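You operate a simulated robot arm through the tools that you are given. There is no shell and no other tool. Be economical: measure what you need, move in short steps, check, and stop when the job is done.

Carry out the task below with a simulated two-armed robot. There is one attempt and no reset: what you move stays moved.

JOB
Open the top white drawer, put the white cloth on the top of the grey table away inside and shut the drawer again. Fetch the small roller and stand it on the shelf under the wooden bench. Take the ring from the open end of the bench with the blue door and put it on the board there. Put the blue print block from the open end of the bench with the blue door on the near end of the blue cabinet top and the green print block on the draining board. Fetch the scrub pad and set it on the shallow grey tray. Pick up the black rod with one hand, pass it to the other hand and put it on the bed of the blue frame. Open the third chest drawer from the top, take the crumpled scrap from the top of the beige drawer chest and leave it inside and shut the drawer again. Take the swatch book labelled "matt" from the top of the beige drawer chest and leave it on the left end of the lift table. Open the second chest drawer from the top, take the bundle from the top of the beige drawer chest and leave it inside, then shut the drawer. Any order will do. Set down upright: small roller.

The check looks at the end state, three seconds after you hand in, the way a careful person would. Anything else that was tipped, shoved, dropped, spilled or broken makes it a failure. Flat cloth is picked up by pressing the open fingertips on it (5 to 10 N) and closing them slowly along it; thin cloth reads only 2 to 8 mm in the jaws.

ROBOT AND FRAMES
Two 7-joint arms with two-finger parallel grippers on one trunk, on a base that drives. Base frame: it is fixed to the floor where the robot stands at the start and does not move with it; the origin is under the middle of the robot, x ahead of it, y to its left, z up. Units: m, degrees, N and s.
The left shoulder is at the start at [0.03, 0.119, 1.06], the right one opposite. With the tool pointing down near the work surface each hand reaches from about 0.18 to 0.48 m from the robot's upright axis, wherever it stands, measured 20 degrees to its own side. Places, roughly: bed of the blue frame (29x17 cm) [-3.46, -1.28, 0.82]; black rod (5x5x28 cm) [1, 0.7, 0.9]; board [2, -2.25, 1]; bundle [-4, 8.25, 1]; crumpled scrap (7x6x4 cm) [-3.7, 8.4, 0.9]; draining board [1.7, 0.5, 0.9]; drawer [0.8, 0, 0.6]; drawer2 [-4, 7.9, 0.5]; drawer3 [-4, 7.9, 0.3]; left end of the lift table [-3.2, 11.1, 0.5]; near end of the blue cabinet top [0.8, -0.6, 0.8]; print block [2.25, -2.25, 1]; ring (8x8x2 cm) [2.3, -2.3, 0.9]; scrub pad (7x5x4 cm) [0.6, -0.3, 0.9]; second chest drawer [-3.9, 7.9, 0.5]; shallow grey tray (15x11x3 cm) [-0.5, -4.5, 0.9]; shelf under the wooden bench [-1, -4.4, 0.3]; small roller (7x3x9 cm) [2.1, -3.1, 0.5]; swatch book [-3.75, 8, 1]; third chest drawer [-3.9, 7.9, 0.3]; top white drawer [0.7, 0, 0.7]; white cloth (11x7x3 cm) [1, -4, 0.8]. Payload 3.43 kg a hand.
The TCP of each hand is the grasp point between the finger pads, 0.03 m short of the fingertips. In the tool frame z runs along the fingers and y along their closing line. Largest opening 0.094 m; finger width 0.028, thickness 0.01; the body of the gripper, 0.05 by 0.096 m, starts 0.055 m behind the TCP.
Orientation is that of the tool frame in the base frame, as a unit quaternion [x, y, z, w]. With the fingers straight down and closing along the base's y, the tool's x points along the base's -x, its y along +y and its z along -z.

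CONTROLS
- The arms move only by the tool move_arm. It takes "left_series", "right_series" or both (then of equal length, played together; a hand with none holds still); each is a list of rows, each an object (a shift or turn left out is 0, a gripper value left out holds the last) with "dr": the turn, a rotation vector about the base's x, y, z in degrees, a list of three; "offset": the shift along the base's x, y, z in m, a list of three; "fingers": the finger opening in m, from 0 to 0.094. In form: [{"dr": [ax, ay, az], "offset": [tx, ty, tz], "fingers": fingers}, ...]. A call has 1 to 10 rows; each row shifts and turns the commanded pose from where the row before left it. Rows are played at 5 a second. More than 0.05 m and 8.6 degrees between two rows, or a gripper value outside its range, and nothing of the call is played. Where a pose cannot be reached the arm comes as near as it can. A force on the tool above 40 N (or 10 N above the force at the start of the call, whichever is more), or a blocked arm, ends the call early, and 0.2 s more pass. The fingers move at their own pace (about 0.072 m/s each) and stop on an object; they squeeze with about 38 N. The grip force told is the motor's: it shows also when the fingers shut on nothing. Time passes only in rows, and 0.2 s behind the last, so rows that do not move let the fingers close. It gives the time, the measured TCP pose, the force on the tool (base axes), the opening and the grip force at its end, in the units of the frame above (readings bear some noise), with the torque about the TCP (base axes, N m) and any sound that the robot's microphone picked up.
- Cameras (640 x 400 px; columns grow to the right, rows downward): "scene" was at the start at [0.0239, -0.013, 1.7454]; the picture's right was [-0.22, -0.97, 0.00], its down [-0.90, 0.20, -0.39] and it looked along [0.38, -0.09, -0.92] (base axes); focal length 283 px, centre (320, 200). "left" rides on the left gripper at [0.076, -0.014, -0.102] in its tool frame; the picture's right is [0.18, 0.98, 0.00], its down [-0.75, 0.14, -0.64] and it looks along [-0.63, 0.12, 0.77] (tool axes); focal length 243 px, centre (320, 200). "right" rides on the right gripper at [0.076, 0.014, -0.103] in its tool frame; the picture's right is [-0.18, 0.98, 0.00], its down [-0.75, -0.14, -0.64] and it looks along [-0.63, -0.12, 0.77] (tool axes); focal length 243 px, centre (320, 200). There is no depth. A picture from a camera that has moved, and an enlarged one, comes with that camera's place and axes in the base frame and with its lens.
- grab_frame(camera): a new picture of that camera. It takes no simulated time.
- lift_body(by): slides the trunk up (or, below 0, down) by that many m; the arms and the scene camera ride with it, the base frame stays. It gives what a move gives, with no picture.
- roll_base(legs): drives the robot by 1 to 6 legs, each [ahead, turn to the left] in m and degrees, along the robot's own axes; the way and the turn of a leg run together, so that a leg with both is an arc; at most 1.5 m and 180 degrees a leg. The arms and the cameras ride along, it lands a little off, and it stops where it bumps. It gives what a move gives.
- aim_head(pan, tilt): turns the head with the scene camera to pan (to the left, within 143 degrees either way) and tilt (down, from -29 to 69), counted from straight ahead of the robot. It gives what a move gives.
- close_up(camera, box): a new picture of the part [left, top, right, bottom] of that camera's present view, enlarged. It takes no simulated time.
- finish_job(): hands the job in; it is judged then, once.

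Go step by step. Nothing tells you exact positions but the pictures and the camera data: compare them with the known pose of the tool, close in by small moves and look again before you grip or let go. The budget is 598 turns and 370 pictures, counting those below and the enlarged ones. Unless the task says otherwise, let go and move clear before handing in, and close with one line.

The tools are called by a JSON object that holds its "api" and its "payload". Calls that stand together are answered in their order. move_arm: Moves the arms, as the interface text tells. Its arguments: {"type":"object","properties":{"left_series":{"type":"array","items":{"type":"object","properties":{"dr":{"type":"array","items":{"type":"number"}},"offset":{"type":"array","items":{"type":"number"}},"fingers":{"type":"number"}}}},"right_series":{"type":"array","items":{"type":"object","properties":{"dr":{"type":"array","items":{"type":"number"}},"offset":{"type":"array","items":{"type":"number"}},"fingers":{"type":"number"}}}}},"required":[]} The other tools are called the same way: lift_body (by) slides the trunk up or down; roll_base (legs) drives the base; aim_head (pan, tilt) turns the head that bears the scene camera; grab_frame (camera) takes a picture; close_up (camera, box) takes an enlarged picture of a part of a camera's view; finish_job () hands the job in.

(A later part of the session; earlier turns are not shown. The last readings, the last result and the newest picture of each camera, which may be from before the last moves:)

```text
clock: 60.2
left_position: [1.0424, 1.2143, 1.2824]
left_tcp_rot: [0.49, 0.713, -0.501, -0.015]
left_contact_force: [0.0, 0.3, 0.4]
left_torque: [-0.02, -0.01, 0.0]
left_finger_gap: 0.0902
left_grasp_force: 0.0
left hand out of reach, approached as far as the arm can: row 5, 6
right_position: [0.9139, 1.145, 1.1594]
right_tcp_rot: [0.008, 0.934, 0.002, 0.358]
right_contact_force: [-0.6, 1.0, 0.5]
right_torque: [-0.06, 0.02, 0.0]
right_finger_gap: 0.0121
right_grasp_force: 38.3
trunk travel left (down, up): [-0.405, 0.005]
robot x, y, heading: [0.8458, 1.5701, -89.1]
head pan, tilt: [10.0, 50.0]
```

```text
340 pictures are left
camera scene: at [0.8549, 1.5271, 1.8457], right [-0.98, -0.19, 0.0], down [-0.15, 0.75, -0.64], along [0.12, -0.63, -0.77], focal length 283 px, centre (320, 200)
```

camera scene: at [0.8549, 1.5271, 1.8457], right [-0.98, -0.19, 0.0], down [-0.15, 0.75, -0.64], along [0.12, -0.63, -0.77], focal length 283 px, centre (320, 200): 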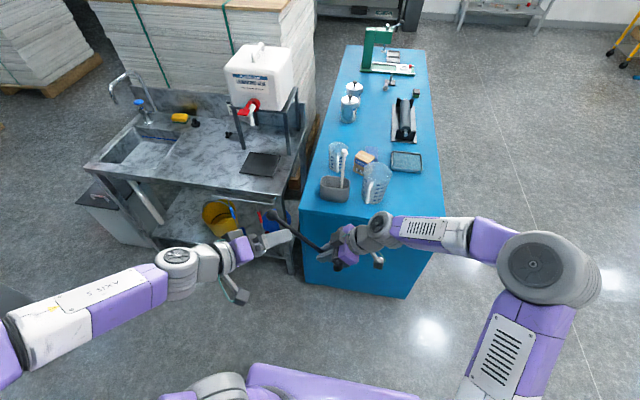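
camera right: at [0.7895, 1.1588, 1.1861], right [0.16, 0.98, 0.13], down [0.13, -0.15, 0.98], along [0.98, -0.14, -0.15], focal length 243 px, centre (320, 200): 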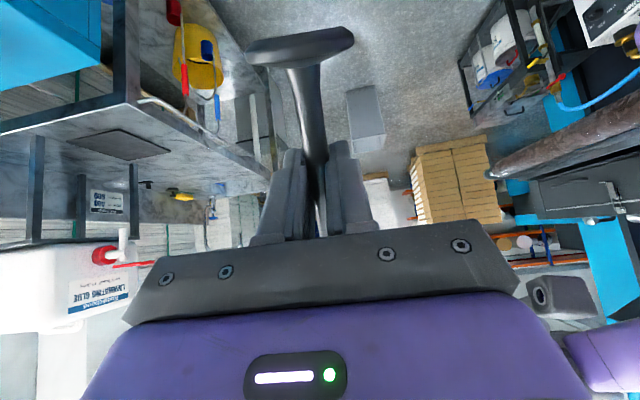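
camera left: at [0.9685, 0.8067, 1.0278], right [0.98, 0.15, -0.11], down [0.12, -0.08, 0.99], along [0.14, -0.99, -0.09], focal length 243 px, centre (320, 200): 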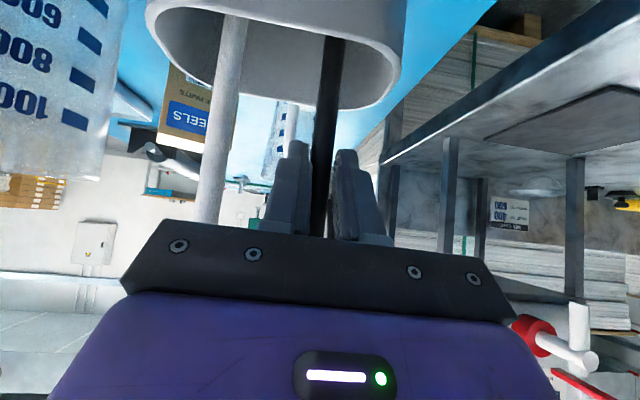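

{"api": "move_arm", "payload": {"left_series": [{"offset": [0.03, 0, 0.0]}, {"offset": [0.03, 0, 0], "dr": [0, -8, 0]}, {"dr": [0, -8, 0]}, {"dr": [0, -8, 0]}, {"dr": [0, -8, 0]}, {"dr": [0, -8, 0]}, {"dr": [0, -8, 0]}, {"dr": [8, 0, 0], "offset": [0, 0, -0.01]}, {"dr": [8, 0, 0], "offset": [0, 0, -0.02]}, {"dr": [8, 0, 0], "offset": [0, 0, -0.02]}], "right_series": [{"offset": [-0.03, 0, 0.0]}, {"offset": [-0.03, 0.01, 0]}, {"offset": [-0.03, 0.01, 0]}, {"offset": [-0.03, 0.01, 0], "dr": [0, 6, 0]}, {"offset": [-0.03, 0.01, 0], "dr": [0, 6, 0]}, {"offset": [-0.03, 0, 0], "dr": [0, 6, 0]}, {"offset": [0, 0, 0], "dr": [0, 6, 0]}, {"offset": [0, 0, 0], "dr": [0, 6, 0]}, {"offset": [0, 0, 0], "dr": [0, 6, 0]}, {"offset": [0, 0, 0], "dr": [0, 6, 0]}]}}

{"api": "grab_frame", "payload": {"camera": "scene"}}

```text
clock: 62.4
left_position: [1.1051, 1.1685, 1.2086]
left_tcp_rot: [0.665, 0.716, -0.17, 0.126]
left_contact_force: [1.6, 0.3, -0.2]
left_torque: [0.03, 0.06, -0.03]
left_finger_gap: 0.0898
left_grasp_force: 0.1
left hand out of reach, approached as far as the arm can: row 2, 3, 4, 5, 6
right_position: [0.7393, 1.1837, 1.1581]
right_tcp_rot: [0.009, 1.0, 0.0, -0.002]
right_contact_force: [0.9, 0.0, 0.3]
right_torque: [0.0, 0.09, 0.02]
right_finger_gap: 0.0119
right_grasp_force: 38.6
trunk travel left (down, up): [-0.405, 0.005]
robot x, y, heading: [0.8435, 1.5694, -89.1]
head pan, tilt: [10.0, 50.0]
```

```text
339 pictures are left
camera scene: at [0.8611, 1.525, 1.8456], right [-0.98, -0.19, 0.0], down [-0.15, 0.75, -0.64], along [0.12, -0.63, -0.77], focal length 283 px, centre (320, 200)
```

scene: 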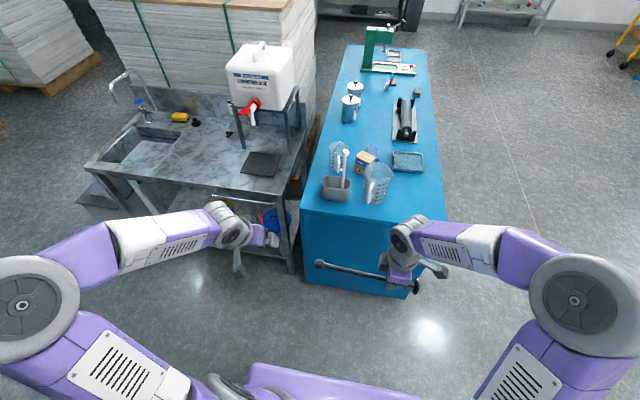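

{"api": "move_arm", "payload": {"left_series": [{"dr": [8.1, -0.9, -1.3]}, {"dr": [8.1, -0.9, -1.3]}, {"dr": [8.1, -0.9, -1.3]}, {"offset": [0, 0.03, 0]}, {"offset": [0, 0.03, 0]}, {"offset": [0, 0.03, 0]}], "right_series": [{"offset": [-0.03, 0, 0]}, {"offset": [-0.03, 0.02, 0]}, {"offset": [-0.03, 0.02, 0]}, {"offset": [-0.03, 0.02, 0]}, {"offset": [-0.03, 0.02, 0]}, {"offset": [-0.03, 0.02, 0]}]}}

{"api": "roll_base", "payload": {"legs": [[0, -91], [0.95, 0], [0, 90], [1.45, 0]]}}

{"api": "aim_head", "payload": {"pan": 30, "tilt": 50}}

{"api": "grab_frame", "payload": {"camera": "scene"}}

```text
clock: 63.8
left_position: [1.1013, 1.2613, 1.2103]
left_tcp_rot: [0.706, 0.708, -0.004, -0.004]
left_contact_force: [0.1, 0.4, 0.5]
left_torque: [-0.01, -0.02, 0.03]
left_finger_gap: 0.0898
left_grasp_force: 0.1
right_position: [0.5546, 1.2841, 1.1555]
right_tcp_rot: [0.009, 1.0, 0.0, 0.001]
right_contact_force: [-0.2, 0.3, 0.2]
right_torque: [-0.01, 0.05, 0.0]
right_finger_gap: 0.0119
right_grasp_force: 38.5
trunk travel left (down, up): [-0.405, 0.005]
robot x, y, heading: [0.8407, 1.5766, -88.8]
head pan, tilt: [10.0, 50.0]
```

```text
clock: 83.1
left_position: [0.1354, -0.184, 1.2088]
left_tcp_rot: [0.713, 0.701, -0.003, -0.004]
left_contact_force: [-0.8, -0.4, 0.7]
left_torque: [-0.01, -0.04, -0.03]
left_finger_gap: 0.0898
left_grasp_force: 0.1
right_position: [-0.4101, -0.1486, 1.1551]
right_tcp_rot: [0.019, 1.0, 0.0, 0.0]
right_contact_force: [0.4, -0.6, -0.9]
right_torque: [-0.03, 0.01, 0.01]
right_finger_gap: 0.0122
right_grasp_force: 38.1
trunk travel left (down, up): [-0.405, 0.005]
robot x, y, heading: [-0.1166, 0.1349, -89.7]
head pan, tilt: [10.0, 50.0]
```

```text
clock: 84.0
left_position: [0.1358, -0.1838, 1.2086]
left_tcp_rot: [0.713, 0.701, -0.004, -0.004]
left_contact_force: [0.3, 0.6, 0.0]
left_torque: [0.02, 0.0, 0.0]
left_finger_gap: 0.09
left_grasp_force: 0.0
right_position: [-0.4118, -0.1489, 1.1559]
right_tcp_rot: [0.019, 1.0, 0.0, 0.0]
right_contact_force: [-0.2, -1.1, 0.4]
right_torque: [0.0, 0.01, -0.01]
right_finger_gap: 0.0117
right_grasp_force: 38.3
trunk travel left (down, up): [-0.405, 0.005]
robot x, y, heading: [-0.1149, 0.1321, -90.4]
head pan, tilt: [30.0, 50.0]
```

```text
338 pictures are left
camera scene: at [-0.0797, 0.0974, 1.8456], right [-0.87, -0.5, 0.0], down [-0.38, 0.66, -0.64], along [0.32, -0.56, -0.77], focal length 283 px, centre (320, 200)
```

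scene: 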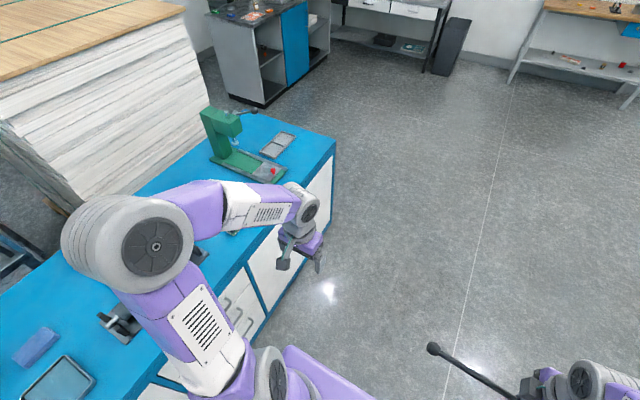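

{"api": "roll_base", "payload": {"legs": [[0.56, 0], [0, 90]]}}

{"api": "aim_head", "payload": {"pan": 0, "tilt": 55}}

{"api": "grab_frame", "payload": {"camera": "scene"}}

```text
clock: 91.0
left_position: [0.2026, -0.1768, 1.2089]
left_tcp_rot: [0.008, 1.0, -0.006, 0.0]
left_contact_force: [0.5, -0.5, -0.5]
left_torque: [0.01, 0.0, -0.01]
left_finger_gap: 0.09
left_grasp_force: 0.1
right_position: [0.1673, -0.7233, 1.1548]
right_tcp_rot: [-0.694, 0.72, 0.0, 0.0]
right_contact_force: [0.9, -1.0, -0.5]
right_torque: [-0.03, 0.0, -0.01]
right_finger_gap: 0.0115
right_grasp_force: 38.2
trunk travel left (down, up): [-0.405, 0.005]
robot x, y, heading: [-0.1163, -0.4307, 0.0]
head pan, tilt: [30.0, 50.0]
```

```text
clock: 92.0
left_position: [0.2021, -0.1775, 1.2096]
left_tcp_rot: [0.008, 1.0, -0.006, -0.001]
left_contact_force: [0.0, -0.7, 0.5]
left_torque: [0.01, 0.0, 0.0]
left_finger_gap: 0.0899
left_grasp_force: 0.0
right_position: [0.1665, -0.7223, 1.1554]
right_tcp_rot: [-0.695, 0.719, 0.0, 0.0]
right_contact_force: [0.1, -0.1, -0.8]
right_torque: [0.0, -0.02, -0.01]
right_finger_gap: 0.0118
right_grasp_force: 38.3
trunk travel left (down, up): [-0.405, 0.005]
robot x, y, heading: [-0.1167, -0.4292, -0.0]
head pan, tilt: [0.0, 55.0]
```

```text
337 pictures are left
camera scene: at [-0.0766, -0.4289, 1.8391], right [0.0, -1.0, 0.0], down [-0.82, 0.0, -0.57], along [0.57, 0.0, -0.82], focal length 283 px, centre (320, 200)
```

scene: 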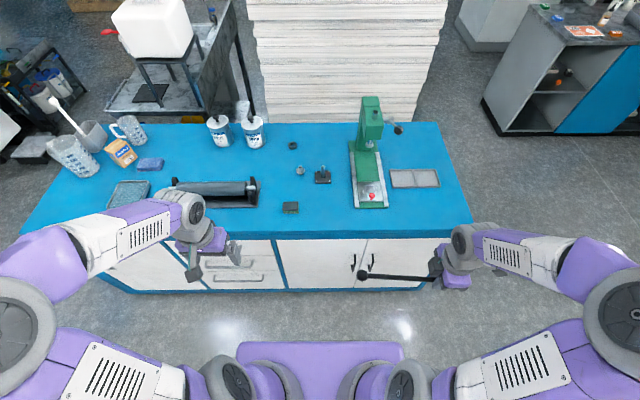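

{"api": "roll_base", "payload": {"legs": [[0.22, 0]]}}

{"api": "move_arm", "payload": {"left_series": [{"offset": [0.03, -0.03, -0.02]}, {"offset": [0.03, -0.03, -0.02]}, {"offset": [0.03, -0.03, -0.03]}, {"offset": [0.03, -0.03, -0.03]}, {"offset": [0.02, -0.01, -0.03]}, {"offset": [0, 0, -0.03]}]}}

{"api": "grab_frame", "payload": {"camera": "left"}}

{"api": "grab_frame", "payload": {"camera": "scene"}}

```text
clock: 93.7
left_position: [0.4179, -0.1757, 1.209]
left_tcp_rot: [0.006, 1.0, -0.006, -0.002]
left_contact_force: [0.4, -0.4, 0.0]
left_torque: [-0.03, 0.01, 0.01]
left_finger_gap: 0.0898
left_grasp_force: 0.1
right_position: [0.3859, -0.7215, 1.1546]
right_tcp_rot: [-0.695, 0.719, 0.0, 0.0]
right_contact_force: [0.7, 0.4, 0.8]
right_torque: [-0.01, 0.04, 0.0]
right_finger_gap: 0.0121
right_grasp_force: 38.4
trunk travel left (down, up): [-0.405, 0.005]
robot x, y, heading: [0.0996, -0.4288, 0.3]
head pan, tilt: [0.0, 55.0]
```

```text
refused: row 3 steps farther than a row can; nothing moved
```

```text
336 pictures are left
camera left: at [0.3425, -0.1881, 1.3114], right [-0.17, 0.98, -0.01], down [0.76, 0.14, 0.64], along [0.63, 0.1, -0.77], focal length 243 px, centre (320, 200)
```

left: 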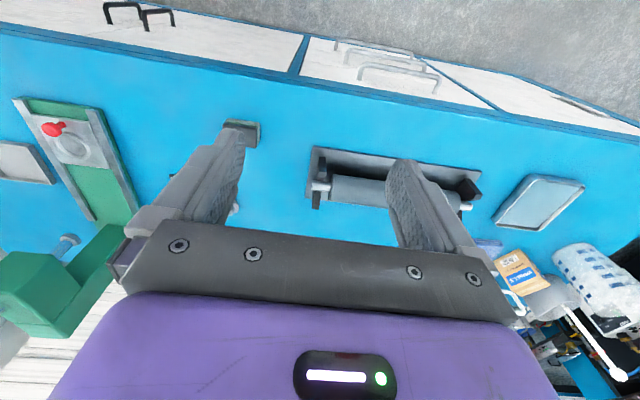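

```text
335 pictures are left
camera scene: at [0.1407, -0.4285, 1.8392], right [0.0, -1.0, 0.0], down [-0.82, 0.0, -0.57], along [0.57, 0.0, -0.82], focal length 283 px, centre (320, 200)
```

scene: 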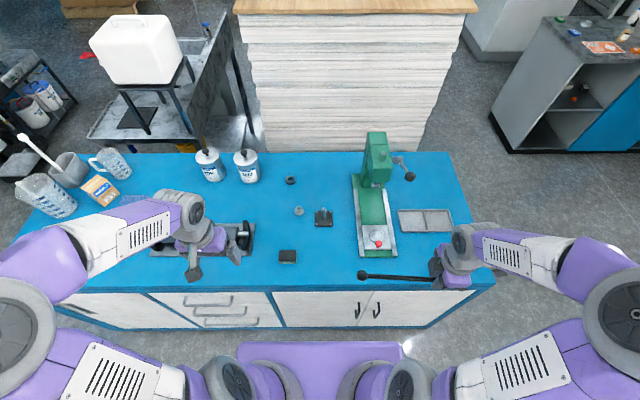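

{"api": "move_arm", "payload": {"left_series": [{"offset": [0.03, -0.025, -0.02]}, {"offset": [0.03, -0.025, -0.025]}, {"offset": [0.03, -0.025, -0.025]}, {"offset": [0.03, -0.025, -0.025]}, {"offset": [0.03, -0.02, -0.025]}, {"offset": [0.01, -0.007, -0.04]}, {"offset": [0, 0, -0.04]}, {"offset": [0, 0, -0.04], "fingers": 0.094}]}}

{"api": "grab_frame", "payload": {"camera": "left"}}

```text
clock: 95.5
left_position: [0.5792, -0.3029, 0.9672]
left_tcp_rot: [0.008, 1.0, -0.005, -0.001]
left_contact_force: [-0.4, 0.0, 0.6]
left_torque: [0.02, 0.0, 0.01]
left_finger_gap: 0.0944
left_grasp_force: 0.0
right_position: [0.3864, -0.7229, 1.155]
right_tcp_rot: [-0.695, 0.719, 0.0, 0.0]
right_contact_force: [0.2, -0.2, -1.0]
right_torque: [-0.04, 0.04, -0.01]
right_finger_gap: 0.0117
right_grasp_force: 38.0
trunk travel left (down, up): [-0.405, 0.005]
robot x, y, heading: [0.0982, -0.4268, 0.2]
head pan, tilt: [0.0, 55.0]
```

```text
334 pictures are left
camera left: at [0.5033, -0.3154, 1.0698], right [-0.17, 0.99, -0.01], down [0.76, 0.14, 0.64], along [0.63, 0.1, -0.77], focal length 243 px, centre (320, 200)
```

left: 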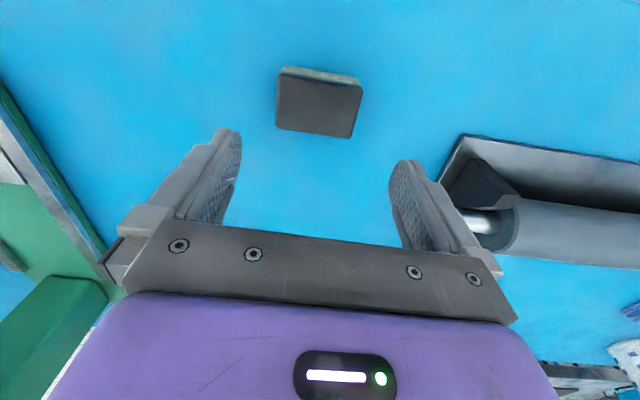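

{"api": "move_arm", "payload": {"left_series": [{"offset": [-0.012, -0.005, -0.04]}, {"offset": [0, 0, -0.03]}, {"offset": [0, 0, -0.017]}]}}

{"api": "grab_frame", "payload": {"camera": "left"}}

```text
clock: 96.2
left_position: [0.5668, -0.3084, 0.8815]
left_tcp_rot: [0.005, 1.0, -0.006, -0.001]
left_contact_force: [-0.6, 0.1, 0.1]
left_torque: [-0.03, 0.02, 0.02]
left_finger_gap: 0.0939
left_grasp_force: 0.0
right_position: [0.3854, -0.7226, 1.1553]
right_tcp_rot: [-0.695, 0.719, 0.0, 0.0]
right_contact_force: [-0.1, -0.3, -0.5]
right_torque: [-0.04, 0.01, 0.03]
right_finger_gap: 0.012
right_grasp_force: 38.3
trunk travel left (down, up): [-0.405, 0.005]
robot x, y, heading: [0.1043, -0.4256, 0.3]
head pan, tilt: [0.0, 55.0]
```

```text
333 pictures are left
camera left: at [0.491, -0.32, 0.9837], right [-0.17, 0.98, -0.01], down [0.76, 0.14, 0.64], along [0.63, 0.1, -0.77], focal length 243 px, centre (320, 200)
```

left: 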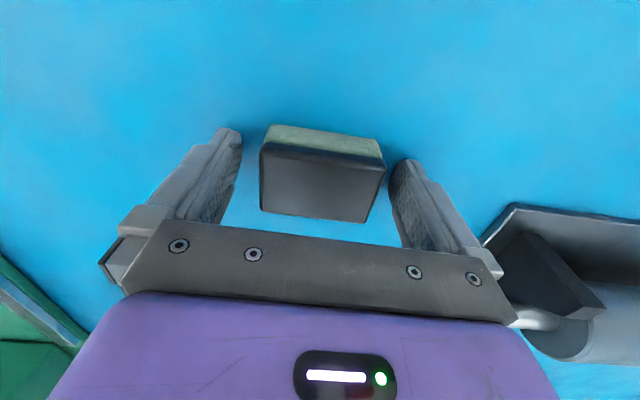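

{"api": "move_arm", "payload": {"left_series": [{"offset": [0, 0, -0.012]}, {"fingers": 0.0}, {}, {}, {}]}}

{"api": "grab_frame", "payload": {"camera": "left"}}

```text
clock: 96.6
left_position: [0.5667, -0.3088, 0.8809]
left_tcp_rot: [0.006, 1.0, -0.003, -0.002]
left_contact_force: [-13.1, -1.5, 23.1]
left_torque: [1.14, 0.06, 0.42]
left_finger_gap: 0.0931
left_grasp_force: 0.1
right_position: [0.3842, -0.7221, 1.1566]
right_tcp_rot: [-0.695, 0.719, 0.0, 0.0]
right_contact_force: [-0.3, 0.4, 0.7]
right_torque: [-0.02, 0.03, 0.04]
right_finger_gap: 0.0119
right_grasp_force: 37.9
trunk travel left (down, up): [-0.405, 0.005]
robot x, y, heading: [0.1017, -0.4291, 0.2]
head pan, tilt: [0.0, 55.0]
stopped in row 1 (left hand): the force on the tool passed its limit at 53 N (the readings are from after the stop); the commanded pose is now the measured one
```

```text
332 pictures are left
camera left: at [0.491, -0.3207, 0.9826], right [-0.17, 0.98, -0.01], down [0.76, 0.14, 0.64], along [0.63, 0.11, -0.77], focal length 243 px, centre (320, 200)
```

left: 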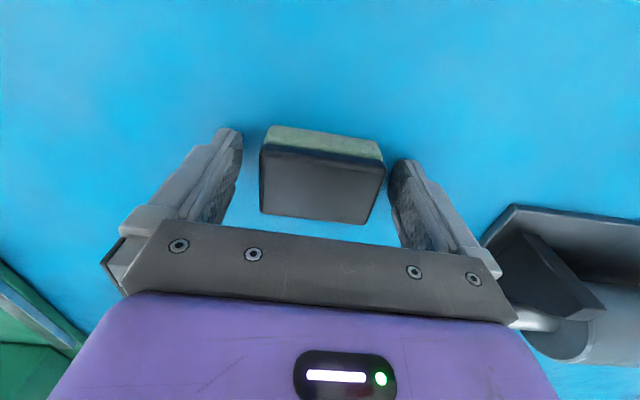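

{"api": "move_arm", "payload": {"left_series": [{"offset": [0, 0, 0.004]}, {"fingers": 0.0}, {}, {}, {}, {"offset": [0, 0, 0.03]}, {"offset": [0, 0, 0.04]}, {"offset": [0, 0, 0.04]}]}}

{"api": "grab_frame", "payload": {"camera": "left"}}

```text
clock: 98.4
left_position: [0.5681, -0.3087, 0.9927]
left_tcp_rot: [0.006, 1.0, -0.005, 0.0]
left_contact_force: [-0.6, 0.8, -0.7]
left_torque: [0.03, -0.02, -0.03]
left_finger_gap: 0.0676
left_grasp_force: 37.4
right_position: [0.3858, -0.721, 1.1555]
right_tcp_rot: [-0.696, 0.718, -0.001, 0.001]
right_contact_force: [-0.5, -0.7, 0.6]
right_torque: [-0.03, 0.01, 0.01]
right_finger_gap: 0.0119
right_grasp_force: 37.6
trunk travel left (down, up): [-0.405, 0.005]
robot x, y, heading: [0.1012, -0.4301, -0.2]
head pan, tilt: [0.0, 55.0]
```

```text
331 pictures are left
camera left: at [0.4925, -0.3207, 1.0952], right [-0.17, 0.98, -0.01], down [0.76, 0.14, 0.64], along [0.63, 0.1, -0.77], focal length 243 px, centre (320, 200)
```

left: 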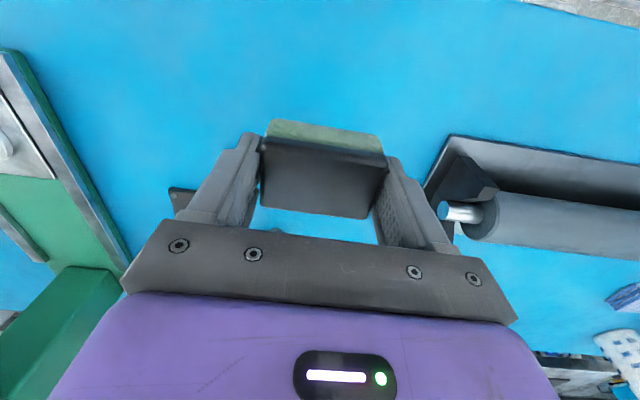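

{"api": "move_arm", "payload": {"left_series": [{"offset": [-0.02, 0.02, 0.04]}, {"offset": [-0.03, 0.02, 0.03]}, {"offset": [-0.03, 0.02, 0.03]}, {"offset": [-0.03, 0.03, 0.02]}, {"offset": [-0.03, 0.03, 0.02]}]}}

{"api": "roll_base", "payload": {"legs": [[-0.5, 0], [0, -90], [1.4, 0], [1.3, 0]]}}

{"api": "aim_head", "payload": {"pan": 0, "tilt": 35}}

{"api": "grab_frame", "payload": {"camera": "scene"}}

```text
clock: 99.6
left_position: [0.4264, -0.1866, 1.1322]
left_tcp_rot: [0.006, 1.0, -0.005, 0.0]
left_contact_force: [-0.5, 0.2, -0.7]
left_torque: [-0.04, 0.0, -0.02]
left_finger_gap: 0.0675
left_grasp_force: 38.7
right_position: [0.3839, -0.7213, 1.1556]
right_tcp_rot: [-0.695, 0.719, 0.0, 0.0]
right_contact_force: [-1.2, -0.4, -0.5]
right_torque: [-0.03, -0.03, -0.02]
right_finger_gap: 0.0119
right_grasp_force: 38.3
trunk travel left (down, up): [-0.405, 0.005]
robot x, y, heading: [0.1016, -0.4285, 0.2]
head pan, tilt: [0.0, 55.0]
```

```text
clock: 119.0
left_position: [-0.1859, -3.4299, 1.132]
left_tcp_rot: [0.715, 0.699, -0.002, -0.004]
left_contact_force: [-0.1, 0.2, -0.5]
left_torque: [0.0, 0.01, 0.03]
left_finger_gap: 0.0675
left_grasp_force: 38.5
right_position: [-0.7203, -3.381, 1.1556]
right_tcp_rot: [0.021, 1.0, 0.0, 0.0]
right_contact_force: [0.1, -0.5, 0.4]
right_torque: [-0.02, 0.03, 0.01]
right_finger_gap: 0.0121
right_grasp_force: 37.7
trunk travel left (down, up): [-0.405, 0.005]
robot x, y, heading: [-0.4232, -3.0972, -90.3]
head pan, tilt: [0.0, 55.0]
```

```text
clock: 119.8
left_position: [-0.1867, -3.43, 1.1309]
left_tcp_rot: [0.715, 0.699, -0.002, -0.003]
left_contact_force: [0.1, -0.6, -0.3]
left_torque: [0.01, 0.03, 0.04]
left_finger_gap: 0.0676
left_grasp_force: 38.3
right_position: [-0.7216, -3.3802, 1.1557]
right_tcp_rot: [0.022, 1.0, 0.0, 0.0]
right_contact_force: [0.0, -0.2, 0.0]
right_torque: [-0.01, 0.01, 0.01]
right_finger_gap: 0.0119
right_grasp_force: 38.1
trunk travel left (down, up): [-0.405, 0.005]
robot x, y, heading: [-0.4223, -3.0989, -90.3]
head pan, tilt: [0.0, 35.0]
```

```text
330 pictures are left
camera scene: at [-0.4277, -3.1583, 1.8673], right [-1.0, 0.01, 0.0], down [0.0, 0.57, -0.82], along [-0.01, -0.82, -0.57], focal length 283 px, centre (320, 200)
```

scene: 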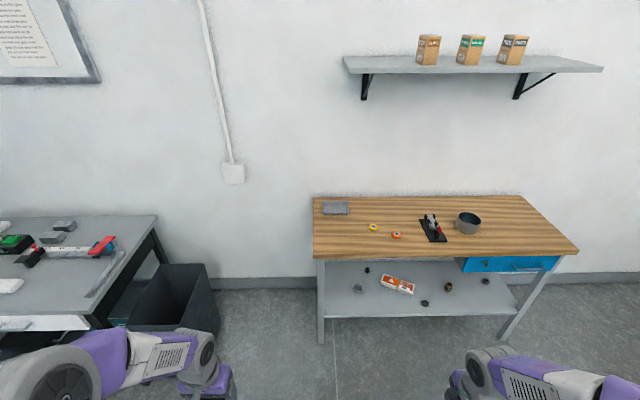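

{"api": "aim_head", "payload": {"pan": 0, "tilt": 69}}

{"api": "grab_frame", "payload": {"camera": "scene"}}

```text
clock: 120.8
left_position: [-0.1864, -3.4294, 1.1329]
left_tcp_rot: [0.715, 0.699, -0.002, -0.004]
left_contact_force: [-0.1, 0.0, -0.2]
left_torque: [-0.03, -0.01, -0.03]
left_finger_gap: 0.0675
left_grasp_force: 38.1
right_position: [-0.7213, -3.3814, 1.1549]
right_tcp_rot: [0.023, 1.0, -0.001, 0.0]
right_contact_force: [0.1, -0.1, 0.8]
right_torque: [-0.03, 0.01, 0.0]
right_finger_gap: 0.0119
right_grasp_force: 38.2
trunk travel left (down, up): [-0.405, 0.005]
robot x, y, heading: [-0.4204, -3.1005, -90.1]
head pan, tilt: [0.0, 68.8]
```

```text
329 pictures are left
camera scene: at [-0.4275, -3.1263, 1.8237], right [-1.0, 0.01, 0.0], down [0.01, 0.93, -0.36], along [0.0, -0.36, -0.93], focal length 283 px, centre (320, 200)
```

scene: 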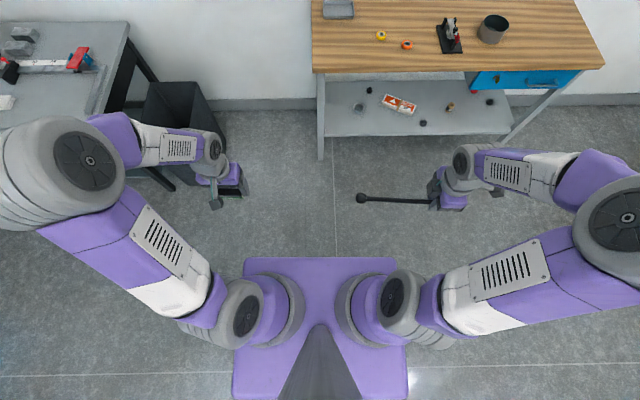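

{"api": "aim_head", "payload": {"pan": -90, "tilt": 69}}

{"api": "grab_frame", "payload": {"camera": "scene"}}

{"api": "aim_head", "payload": {"pan": -143, "tilt": 69}}

{"api": "grab_frame", "payload": {"camera": "scene"}}

```text
clock: 122.5
left_position: [-0.1869, -3.4306, 1.1323]
left_tcp_rot: [0.716, 0.699, -0.003, -0.004]
left_contact_force: [-0.6, -0.3, 0.1]
left_torque: [0.0, 0.01, 0.0]
left_finger_gap: 0.0673
left_grasp_force: 38.1
right_position: [-0.7212, -3.3816, 1.1551]
right_tcp_rot: [0.022, 1.0, 0.0, 0.0]
right_contact_force: [-0.2, -0.1, 0.5]
right_torque: [0.01, 0.0, -0.03]
right_finger_gap: 0.012
right_grasp_force: 37.8
trunk travel left (down, up): [-0.405, 0.005]
robot x, y, heading: [-0.426, -3.0996, -90.5]
head pan, tilt: [-90.0, 68.8]
```

```text
328 pictures are left
camera scene: at [-0.483, -3.0701, 1.8237], right [0.01, 1.0, 0.0], down [0.93, -0.01, -0.36], along [-0.36, 0.0, -0.93], focal length 283 px, centre (320, 200)
```

scene: 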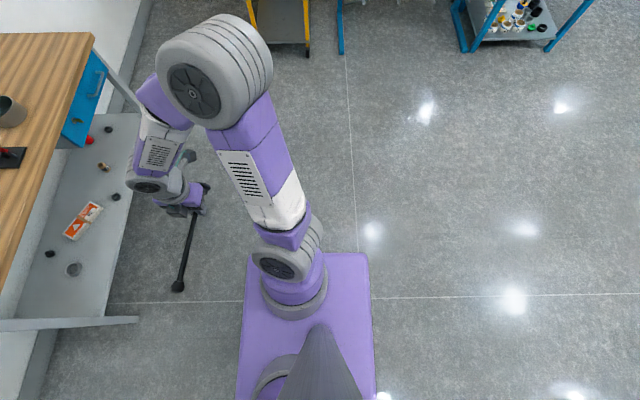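

```text
clock: 123.7
left_position: [-0.1859, -3.4305, 1.1318]
left_tcp_rot: [0.715, 0.699, -0.003, -0.004]
left_contact_force: [0.1, -0.2, -0.7]
left_torque: [0.01, 0.03, -0.01]
left_finger_gap: 0.0674
left_grasp_force: 37.6
right_position: [-0.7203, -3.3808, 1.156]
right_tcp_rot: [0.021, 1.0, 0.0, 0.0]
right_contact_force: [-0.3, -0.7, 0.4]
right_torque: [-0.01, 0.02, -0.01]
right_finger_gap: 0.0117
right_grasp_force: 38.2
trunk travel left (down, up): [-0.405, 0.005]
robot x, y, heading: [-0.4257, -3.0983, -90.4]
head pan, tilt: [-143.0, 68.8]
```

```text
327 pictures are left
camera scene: at [-0.4605, -3.0255, 1.8237], right [0.8, 0.6, 0.0], down [0.56, -0.75, -0.36], along [-0.22, 0.29, -0.93], focal length 283 px, centre (320, 200)
```

scene: 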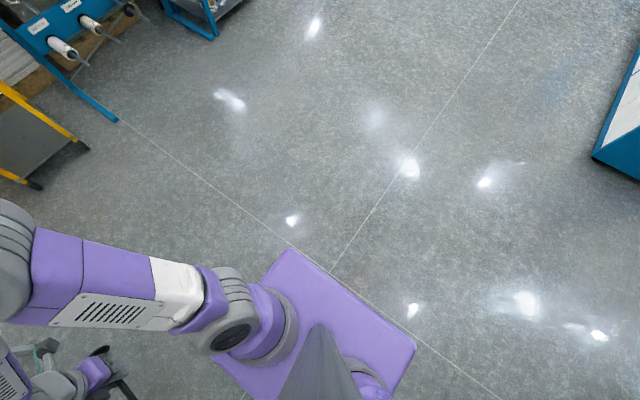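

{"api": "move_arm", "payload": {"left_series": [{"offset": [-0.02, -0.04, -0.02]}, {"offset": [-0.02, -0.04, -0.02]}, {"offset": [-0.02, -0.04, -0.02]}, {"offset": [-0.02, -0.04, -0.02]}, {"offset": [0, -0.04, -0.02]}, {"offset": [0, -0.04, -0.02]}]}}

```text
clock: 125.1
left_position: [-0.2684, -3.6712, 1.0106]
left_tcp_rot: [0.714, 0.7, -0.002, -0.005]
left_contact_force: [0.8, -1.0, -1.3]
left_torque: [0.01, 0.03, 0.0]
left_finger_gap: 0.0676
left_grasp_force: 38.4
right_position: [-0.7206, -3.3824, 1.1548]
right_tcp_rot: [0.022, 1.0, 0.0, 0.0]
right_contact_force: [0.8, 0.3, -0.4]
right_torque: [0.02, -0.01, 0.01]
right_finger_gap: 0.0118
right_grasp_force: 37.3
trunk travel left (down, up): [-0.405, 0.005]
robot x, y, heading: [-0.4239, -3.0993, -90.2]
head pan, tilt: [-143.0, 68.8]
```

{"api": "move_arm", "payload": {"left_series": [{"offset": [0, -0.03, -0.02]}, {"offset": [0, -0.03, -0.02]}, {"offset": [0, -0.03, -0.01]}, {"offset": [0, -0.03, 0]}, {"offset": [0, -0.03, 0]}]}}

```text
clock: 126.3
left_position: [-0.2668, -3.7452, 0.9732]
left_tcp_rot: [0.715, 0.699, -0.002, -0.004]
left_contact_force: [0.2, 0.3, -0.8]
left_torque: [0.03, -0.04, 0.01]
left_finger_gap: 0.0673
left_grasp_force: 37.6
left hand out of reach, approached as far as the arm can: row 3, 4, 5
right_position: [-0.7202, -3.3815, 1.1552]
right_tcp_rot: [0.021, 1.0, 0.0, 0.0]
right_contact_force: [0.1, 0.4, 0.3]
right_torque: [-0.01, 0.03, 0.0]
right_finger_gap: 0.012
right_grasp_force: 38.1
trunk travel left (down, up): [-0.405, 0.005]
robot x, y, heading: [-0.4239, -3.1022, -90.4]
head pan, tilt: [-143.0, 68.8]
```

{"api": "move_arm", "payload": {"left_series": [{"offset": [0, 0.04, 0.02]}, {"offset": [0, 0.04, 0.03]}, {"offset": [0, 0.04, 0.03]}, {"offset": [0, 0.04, 0.03]}, {"offset": [0, 0.04, 0.03]}]}}

{"api": "roll_base", "payload": {"legs": [[0, -45], [0.33, 0], [0, 45], [0.3, 0]]}}

{"api": "aim_head", "payload": {"pan": 0, "tilt": 60}}

{"api": "grab_frame", "payload": {"camera": "scene"}}

```text
clock: 127.5
left_position: [-0.2673, -3.5433, 1.1179]
left_tcp_rot: [0.715, 0.699, -0.004, -0.002]
left_contact_force: [-0.1, 1.1, -0.9]
left_torque: [-0.02, -0.01, 0.01]
left_finger_gap: 0.0678
left_grasp_force: 38.2
right_position: [-0.7211, -3.3794, 1.1565]
right_tcp_rot: [0.022, 1.0, -0.001, -0.001]
right_contact_force: [0.4, -0.2, -0.2]
right_torque: [-0.03, 0.02, 0.02]
right_finger_gap: 0.0122
right_grasp_force: 38.1
trunk travel left (down, up): [-0.405, 0.005]
robot x, y, heading: [-0.4249, -3.0981, -90.2]
head pan, tilt: [-143.0, 68.8]
```

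```text
clock: 135.5
left_position: [-0.5019, -4.0811, 1.1168]
left_tcp_rot: [0.712, 0.702, -0.002, -0.003]
left_contact_force: [-0.2, 0.2, -0.5]
left_torque: [0.01, 0.01, -0.01]
left_finger_gap: 0.0676
left_grasp_force: 38.3
right_position: [-0.9561, -3.9209, 1.1549]
right_tcp_rot: [0.018, 1.0, 0.0, 0.0]
right_contact_force: [0.5, 0.1, -0.8]
right_torque: [0.03, 0.03, 0.01]
right_finger_gap: 0.0115
right_grasp_force: 37.6
trunk travel left (down, up): [-0.405, 0.005]
robot x, y, heading: [-0.6613, -3.6366, -89.9]
head pan, tilt: [-143.0, 68.8]
```

```text
clock: 137.8
left_position: [-0.502, -4.0817, 1.1174]
left_tcp_rot: [0.712, 0.702, -0.002, -0.004]
left_contact_force: [-0.7, -0.1, -0.7]
left_torque: [0.0, 0.0, -0.03]
left_finger_gap: 0.0675
left_grasp_force: 38.1
right_position: [-0.9561, -3.921, 1.1556]
right_tcp_rot: [0.017, 1.0, 0.0, -0.001]
right_contact_force: [-0.6, 0.2, 0.1]
right_torque: [0.05, 0.01, 0.01]
right_finger_gap: 0.0122
right_grasp_force: 37.8
trunk travel left (down, up): [-0.405, 0.005]
robot x, y, heading: [-0.6597, -3.6385, -89.9]
head pan, tilt: [0.0, 60.0]
```

```text
326 pictures are left
camera scene: at [-0.6645, -3.6743, 1.8331], right [-1.0, 0.0, 0.0], down [0.0, 0.87, -0.5], along [0.0, -0.5, -0.87], focal length 283 px, centre (320, 200)
```

scene: 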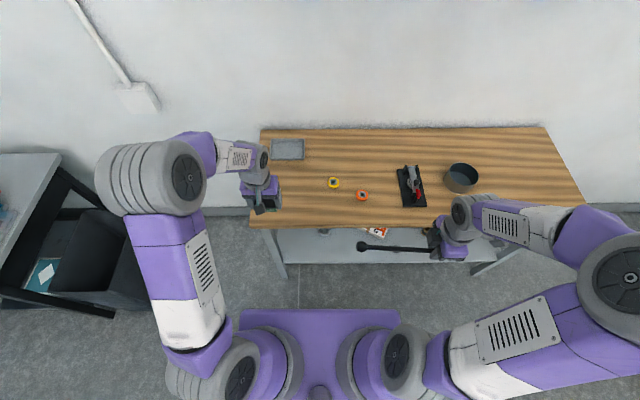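

{"api": "roll_base", "payload": {"legs": [[0.15, 0]]}}

{"api": "move_arm", "payload": {"left_series": [{"offset": [-0.01, -0.04, 0]}, {"offset": [-0.01, -0.04, -0.02]}, {"offset": [0, -0.04, -0.02]}, {"offset": [0, -0.04, -0.02]}, {"offset": [0, -0.04, -0.02]}]}}

{"api": "grab_frame", "payload": {"camera": "left"}}

```text
clock: 139.1
left_position: [-0.5035, -4.2307, 1.1182]
left_tcp_rot: [0.713, 0.702, -0.003, -0.003]
left_contact_force: [0.0, 0.2, -1.6]
left_torque: [0.02, 0.06, 0.0]
left_finger_gap: 0.0678
left_grasp_force: 38.2
right_position: [-0.9559, -4.0696, 1.1561]
right_tcp_rot: [0.019, 1.0, 0.0, 0.0]
right_contact_force: [0.5, -0.4, 0.3]
right_torque: [-0.02, 0.01, -0.01]
right_finger_gap: 0.0116
right_grasp_force: 38.0
trunk travel left (down, up): [-0.405, 0.005]
robot x, y, heading: [-0.6624, -3.7835, -90.0]
head pan, tilt: [0.0, 60.0]
```

```text
clock: 140.3
left_position: [-0.522, -4.4305, 1.0375]
left_tcp_rot: [0.712, 0.702, -0.001, -0.006]
left_contact_force: [-0.3, -0.4, -0.3]
left_torque: [0.01, 0.0, 0.02]
left_finger_gap: 0.0675
left_grasp_force: 37.5
right_position: [-0.9553, -4.0711, 1.1532]
right_tcp_rot: [0.02, 1.0, 0.0, 0.0]
right_contact_force: [-0.3, -0.2, 0.3]
right_torque: [0.01, 0.02, -0.02]
right_finger_gap: 0.0119
right_grasp_force: 37.8
trunk travel left (down, up): [-0.405, 0.005]
robot x, y, heading: [-0.6585, -3.7878, -89.9]
head pan, tilt: [0.0, 60.0]
```

```text
325 pictures are left
camera left: at [-0.5333, -4.3542, 1.1394], right [0.99, 0.17, -0.01], down [0.13, -0.76, 0.64], along [0.1, -0.63, -0.77], focal length 243 px, centre (320, 200)
```

left: 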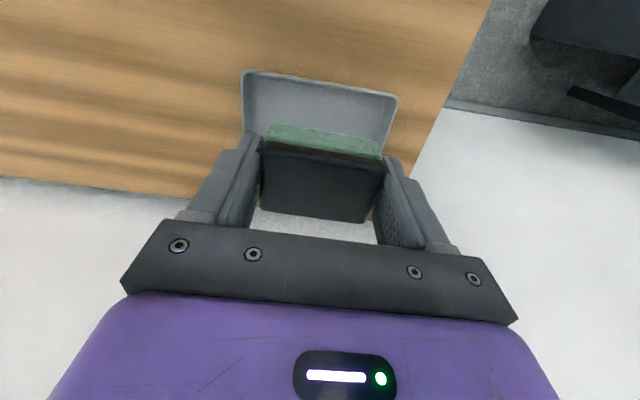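

{"api": "move_arm", "payload": {"left_series": [{"offset": [-0.003, -0.012, -0.02]}, {"offset": [0, -0.012, -0.03]}, {"offset": [0, 0, -0.03]}, {"offset": [0, 0, -0.012]}]}}

{"api": "grab_frame", "payload": {"camera": "left"}}

```text
clock: 141.3
left_position: [-0.5251, -4.4274, 0.959]
left_tcp_rot: [0.712, 0.702, -0.004, -0.004]
left_contact_force: [-0.1, 0.1, -0.4]
left_torque: [0.04, 0.0, 0.01]
left_finger_gap: 0.0676
left_grasp_force: 38.1
left hand out of reach, approached as far as the arm can: row 1, 2, 3
right_position: [-0.9568, -4.0703, 1.1552]
right_tcp_rot: [0.019, 1.0, 0.0, 0.0]
right_contact_force: [0.0, 0.6, 0.1]
right_torque: [0.0, 0.02, -0.02]
right_finger_gap: 0.0118
right_grasp_force: 38.8
trunk travel left (down, up): [-0.405, 0.005]
robot x, y, heading: [-0.6609, -3.7865, -89.9]
head pan, tilt: [0.0, 60.0]
```

```text
324 pictures are left
camera left: at [-0.5375, -4.3502, 1.061], right [0.99, 0.17, -0.01], down [0.14, -0.76, 0.64], along [0.1, -0.63, -0.77], focal length 243 px, centre (320, 200)
```

left: 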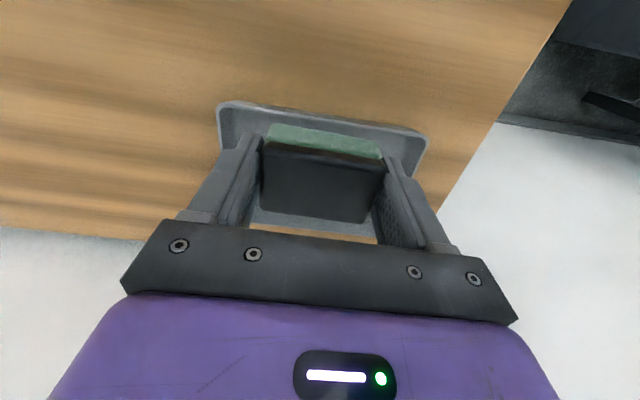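

{"api": "move_arm", "payload": {"left_series": [{"offset": [0, 0, 0.03]}, {"offset": [0, 0, 0.03]}, {"offset": [0, -0.004, 0.03]}]}}

{"api": "lift_body", "payload": {"by": -0.09}}

{"api": "grab_frame", "payload": {"camera": "left"}}

```text
clock: 142.1
left_position: [-0.5253, -4.433, 1.0506]
left_tcp_rot: [0.712, 0.702, -0.004, -0.003]
left_contact_force: [0.9, 0.0, -0.2]
left_torque: [-0.02, 0.03, 0.01]
left_finger_gap: 0.0674
left_grasp_force: 37.8
right_position: [-0.9551, -4.0701, 1.1562]
right_tcp_rot: [0.02, 1.0, 0.0, -0.001]
right_contact_force: [0.5, 0.4, -0.3]
right_torque: [-0.01, 0.0, -0.01]
right_finger_gap: 0.0121
right_grasp_force: 38.5
trunk travel left (down, up): [-0.405, 0.005]
robot x, y, heading: [-0.6576, -3.7886, -89.9]
head pan, tilt: [0.0, 60.0]
```

```text
clock: 143.4
left_position: [-0.5249, -4.4347, 0.9597]
left_tcp_rot: [0.712, 0.702, -0.003, -0.003]
left_contact_force: [-0.2, -0.4, 0.0]
left_torque: [-0.01, -0.01, 0.02]
left_finger_gap: 0.0677
left_grasp_force: 38.0
right_position: [-0.9563, -4.0704, 1.0663]
right_tcp_rot: [0.019, 1.0, 0.0, 0.0]
right_contact_force: [0.2, 0.4, -1.0]
right_torque: [0.0, 0.05, -0.02]
right_finger_gap: 0.0119
right_grasp_force: 37.7
trunk travel left (down, up): [-0.315, 0.095]
robot x, y, heading: [-0.6605, -3.784, -89.9]
head pan, tilt: [0.0, 60.0]
```

```text
323 pictures are left
camera left: at [-0.5373, -4.3563, 1.0615], right [0.99, 0.17, -0.01], down [0.13, -0.76, 0.64], along [0.1, -0.63, -0.77], focal length 243 px, centre (320, 200)
```

left: 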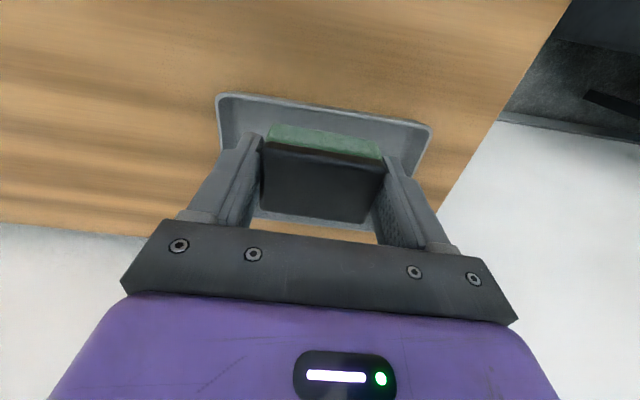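

{"api": "move_arm", "payload": {"left_series": [{"offset": [0, -0.012, 0]}, {"offset": [0, -0.012, -0.01]}]}}

{"api": "grab_frame", "payload": {"camera": "left"}}

```text
clock: 144.0
left_position: [-0.5253, -4.439, 0.9495]
left_tcp_rot: [0.712, 0.702, -0.003, -0.004]
left_contact_force: [0.0, 0.1, -0.3]
left_torque: [0.04, 0.02, -0.01]
left_finger_gap: 0.0677
left_grasp_force: 38.1
left hand out of reach, approached as far as the arm can: row 1, 2
right_position: [-0.9549, -4.0705, 1.0653]
right_tcp_rot: [0.02, 1.0, 0.0, -0.001]
right_contact_force: [-0.3, 0.3, -0.2]
right_torque: [0.01, 0.0, 0.02]
right_finger_gap: 0.0118
right_grasp_force: 38.5
trunk travel left (down, up): [-0.315, 0.095]
robot x, y, heading: [-0.6598, -3.7845, -90.0]
head pan, tilt: [0.0, 60.0]
```

```text
322 pictures are left
camera left: at [-0.537, -4.3621, 1.0514], right [0.99, 0.17, -0.01], down [0.14, -0.76, 0.64], along [0.1, -0.63, -0.77], focal length 243 px, centre (320, 200)
```

left: 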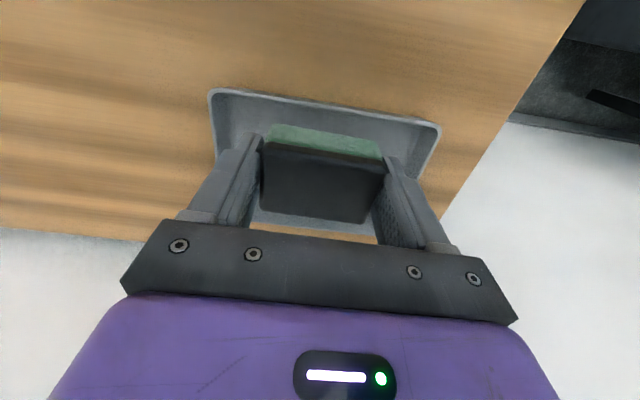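

{"api": "roll_base", "payload": {"legs": [[0.02, 0]]}}

{"api": "grab_frame", "payload": {"camera": "left"}}

```text
clock: 144.8
left_position: [-0.5252, -4.457, 0.9486]
left_tcp_rot: [0.713, 0.701, -0.003, -0.004]
left_contact_force: [0.0, 0.3, -0.7]
left_torque: [0.0, -0.02, 0.02]
left_finger_gap: 0.0674
left_grasp_force: 37.8
right_position: [-0.9564, -4.0885, 1.0657]
right_tcp_rot: [0.018, 1.0, -0.001, 0.0]
right_contact_force: [0.1, -0.3, -1.0]
right_torque: [0.01, 0.02, -0.02]
right_finger_gap: 0.0121
right_grasp_force: 37.6
trunk travel left (down, up): [-0.315, 0.095]
robot x, y, heading: [-0.6585, -3.8068, -89.8]
head pan, tilt: [0.0, 60.0]
```

```text
321 pictures are left
camera left: at [-0.5374, -4.3811, 1.0517], right [0.99, 0.17, -0.01], down [0.13, -0.76, 0.64], along [0.1, -0.63, -0.77], focal length 243 px, centre (320, 200)
```

left: 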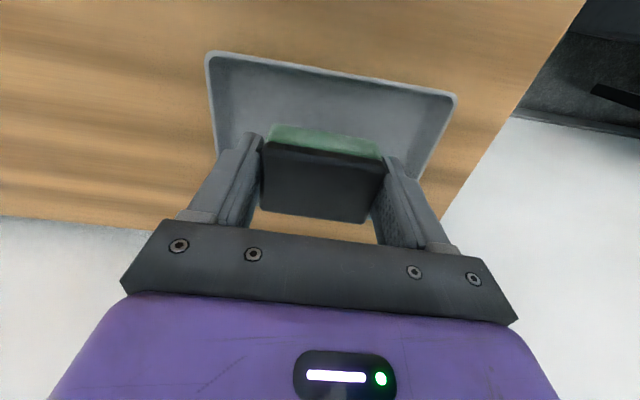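

{"api": "move_arm", "payload": {"left_series": [{"offset": [0, 0, -0.012]}, {"offset": [0, 0, -0.01]}, {"offset": [0, 0, -0.006]}, {"offset": [0, 0, -0.006]}]}}

{"api": "grab_frame", "payload": {"camera": "left"}}

```text
clock: 145.8
left_position: [-0.5263, -4.4541, 0.9171]
left_tcp_rot: [0.713, 0.701, -0.002, -0.004]
left_contact_force: [-0.6, 0.4, -0.2]
left_torque: [-0.03, -0.02, -0.04]
left_finger_gap: 0.0677
left_grasp_force: 38.1
right_position: [-0.9565, -4.0888, 1.0654]
right_tcp_rot: [0.02, 1.0, 0.001, 0.001]
right_contact_force: [-0.2, 0.3, -0.4]
right_torque: [0.0, 0.01, -0.01]
right_finger_gap: 0.0117
right_grasp_force: 37.5
trunk travel left (down, up): [-0.315, 0.095]
robot x, y, heading: [-0.6622, -3.8026, -90.2]
head pan, tilt: [0.0, 60.0]
```

```text
320 pictures are left
camera left: at [-0.5375, -4.3782, 1.0184], right [0.99, 0.17, -0.01], down [0.13, -0.76, 0.64], along [0.1, -0.63, -0.77], focal length 243 px, centre (320, 200)
```

left: 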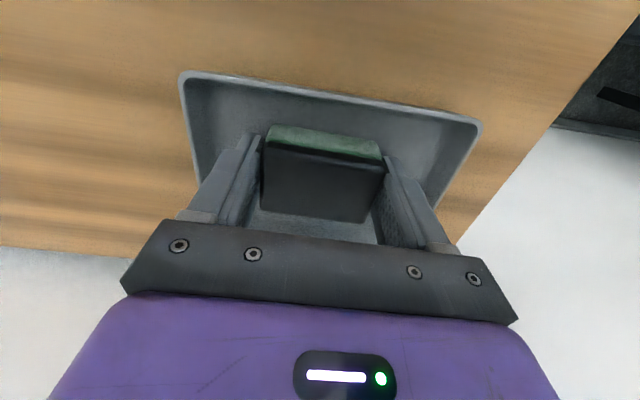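

{"api": "move_arm", "payload": {"left_series": [{"offset": [0, 0, -0.006]}, {"offset": [0, 0, -0.006]}, {"offset": [0, 0, -0.005]}, {"offset": [0, 0, -0.005]}]}}

{"api": "grab_frame", "payload": {"camera": "left"}}

```text
clock: 146.4
left_position: [-0.5254, -4.4572, 0.9162]
left_tcp_rot: [0.712, 0.702, -0.008, 0.002]
left_contact_force: [-0.5, 7.5, 15.3]
left_torque: [0.58, -0.1, 0.0]
left_finger_gap: 0.0676
left_grasp_force: 37.3
left hand out of reach, approached as far as the arm can: row 1
right_position: [-0.9563, -4.0876, 1.0654]
right_tcp_rot: [0.02, 1.0, 0.0, 0.0]
right_contact_force: [0.1, -0.2, 0.2]
right_torque: [0.05, -0.01, 0.02]
right_finger_gap: 0.0119
right_grasp_force: 38.4
trunk travel left (down, up): [-0.315, 0.095]
robot x, y, heading: [-0.6608, -3.8084, -90.1]
head pan, tilt: [0.0, 60.0]
stopped in row 3 (left hand): the force on the tool passed its limit at 43 N (the readings are from after the stop); the commanded pose is now the measured one
```

```text
319 pictures are left
camera left: at [-0.5373, -4.3792, 1.0166], right [0.99, 0.17, -0.01], down [0.14, -0.75, 0.65], along [0.1, -0.65, -0.76], focal length 243 px, centre (320, 200)
```

left: 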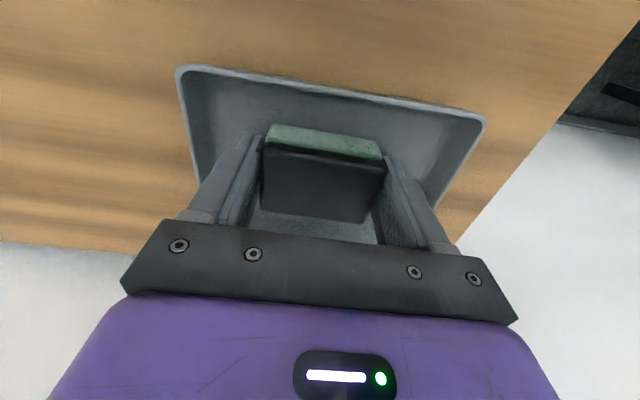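

{"api": "move_arm", "payload": {"left_series": [{"offset": [0, 0, 0.001], "fingers": 0.088}, {}, {}, {"offset": [0, 0, 0.02]}, {"offset": [0, 0, 0.03]}, {"offset": [0, 0.02, 0.04]}, {"offset": [0, 0.02, 0.04]}]}}

{"api": "grab_frame", "payload": {"camera": "left"}}

```text
clock: 148.0
left_position: [-0.5246, -4.4164, 1.0435]
left_tcp_rot: [0.712, 0.702, -0.008, 0.002]
left_contact_force: [-0.8, -0.1, -0.4]
left_torque: [-0.02, 0.01, 0.01]
left_finger_gap: 0.0881
left_grasp_force: 0.1
right_position: [-0.9562, -4.0895, 1.0645]
right_tcp_rot: [0.019, 1.0, 0.0, 0.0]
right_contact_force: [-0.8, 0.8, 0.4]
right_torque: [0.0, 0.03, 0.01]
right_finger_gap: 0.012
right_grasp_force: 37.9
trunk travel left (down, up): [-0.315, 0.095]
robot x, y, heading: [-0.6621, -3.8043, -90.3]
head pan, tilt: [0.0, 60.0]
```

```text
318 pictures are left
camera left: at [-0.5364, -4.3388, 1.145], right [0.99, 0.17, -0.01], down [0.14, -0.75, 0.65], along [0.1, -0.64, -0.76], focal length 243 px, centre (320, 200)
```

left: 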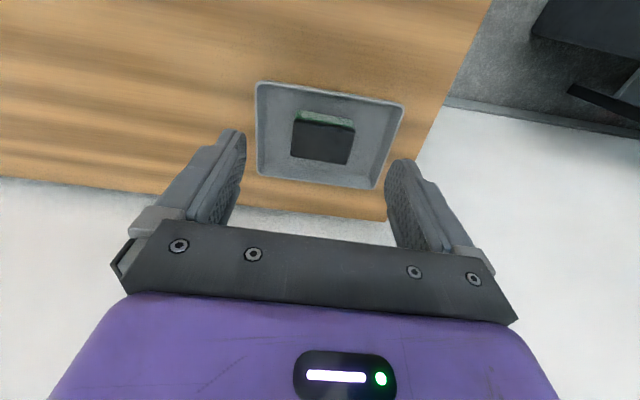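

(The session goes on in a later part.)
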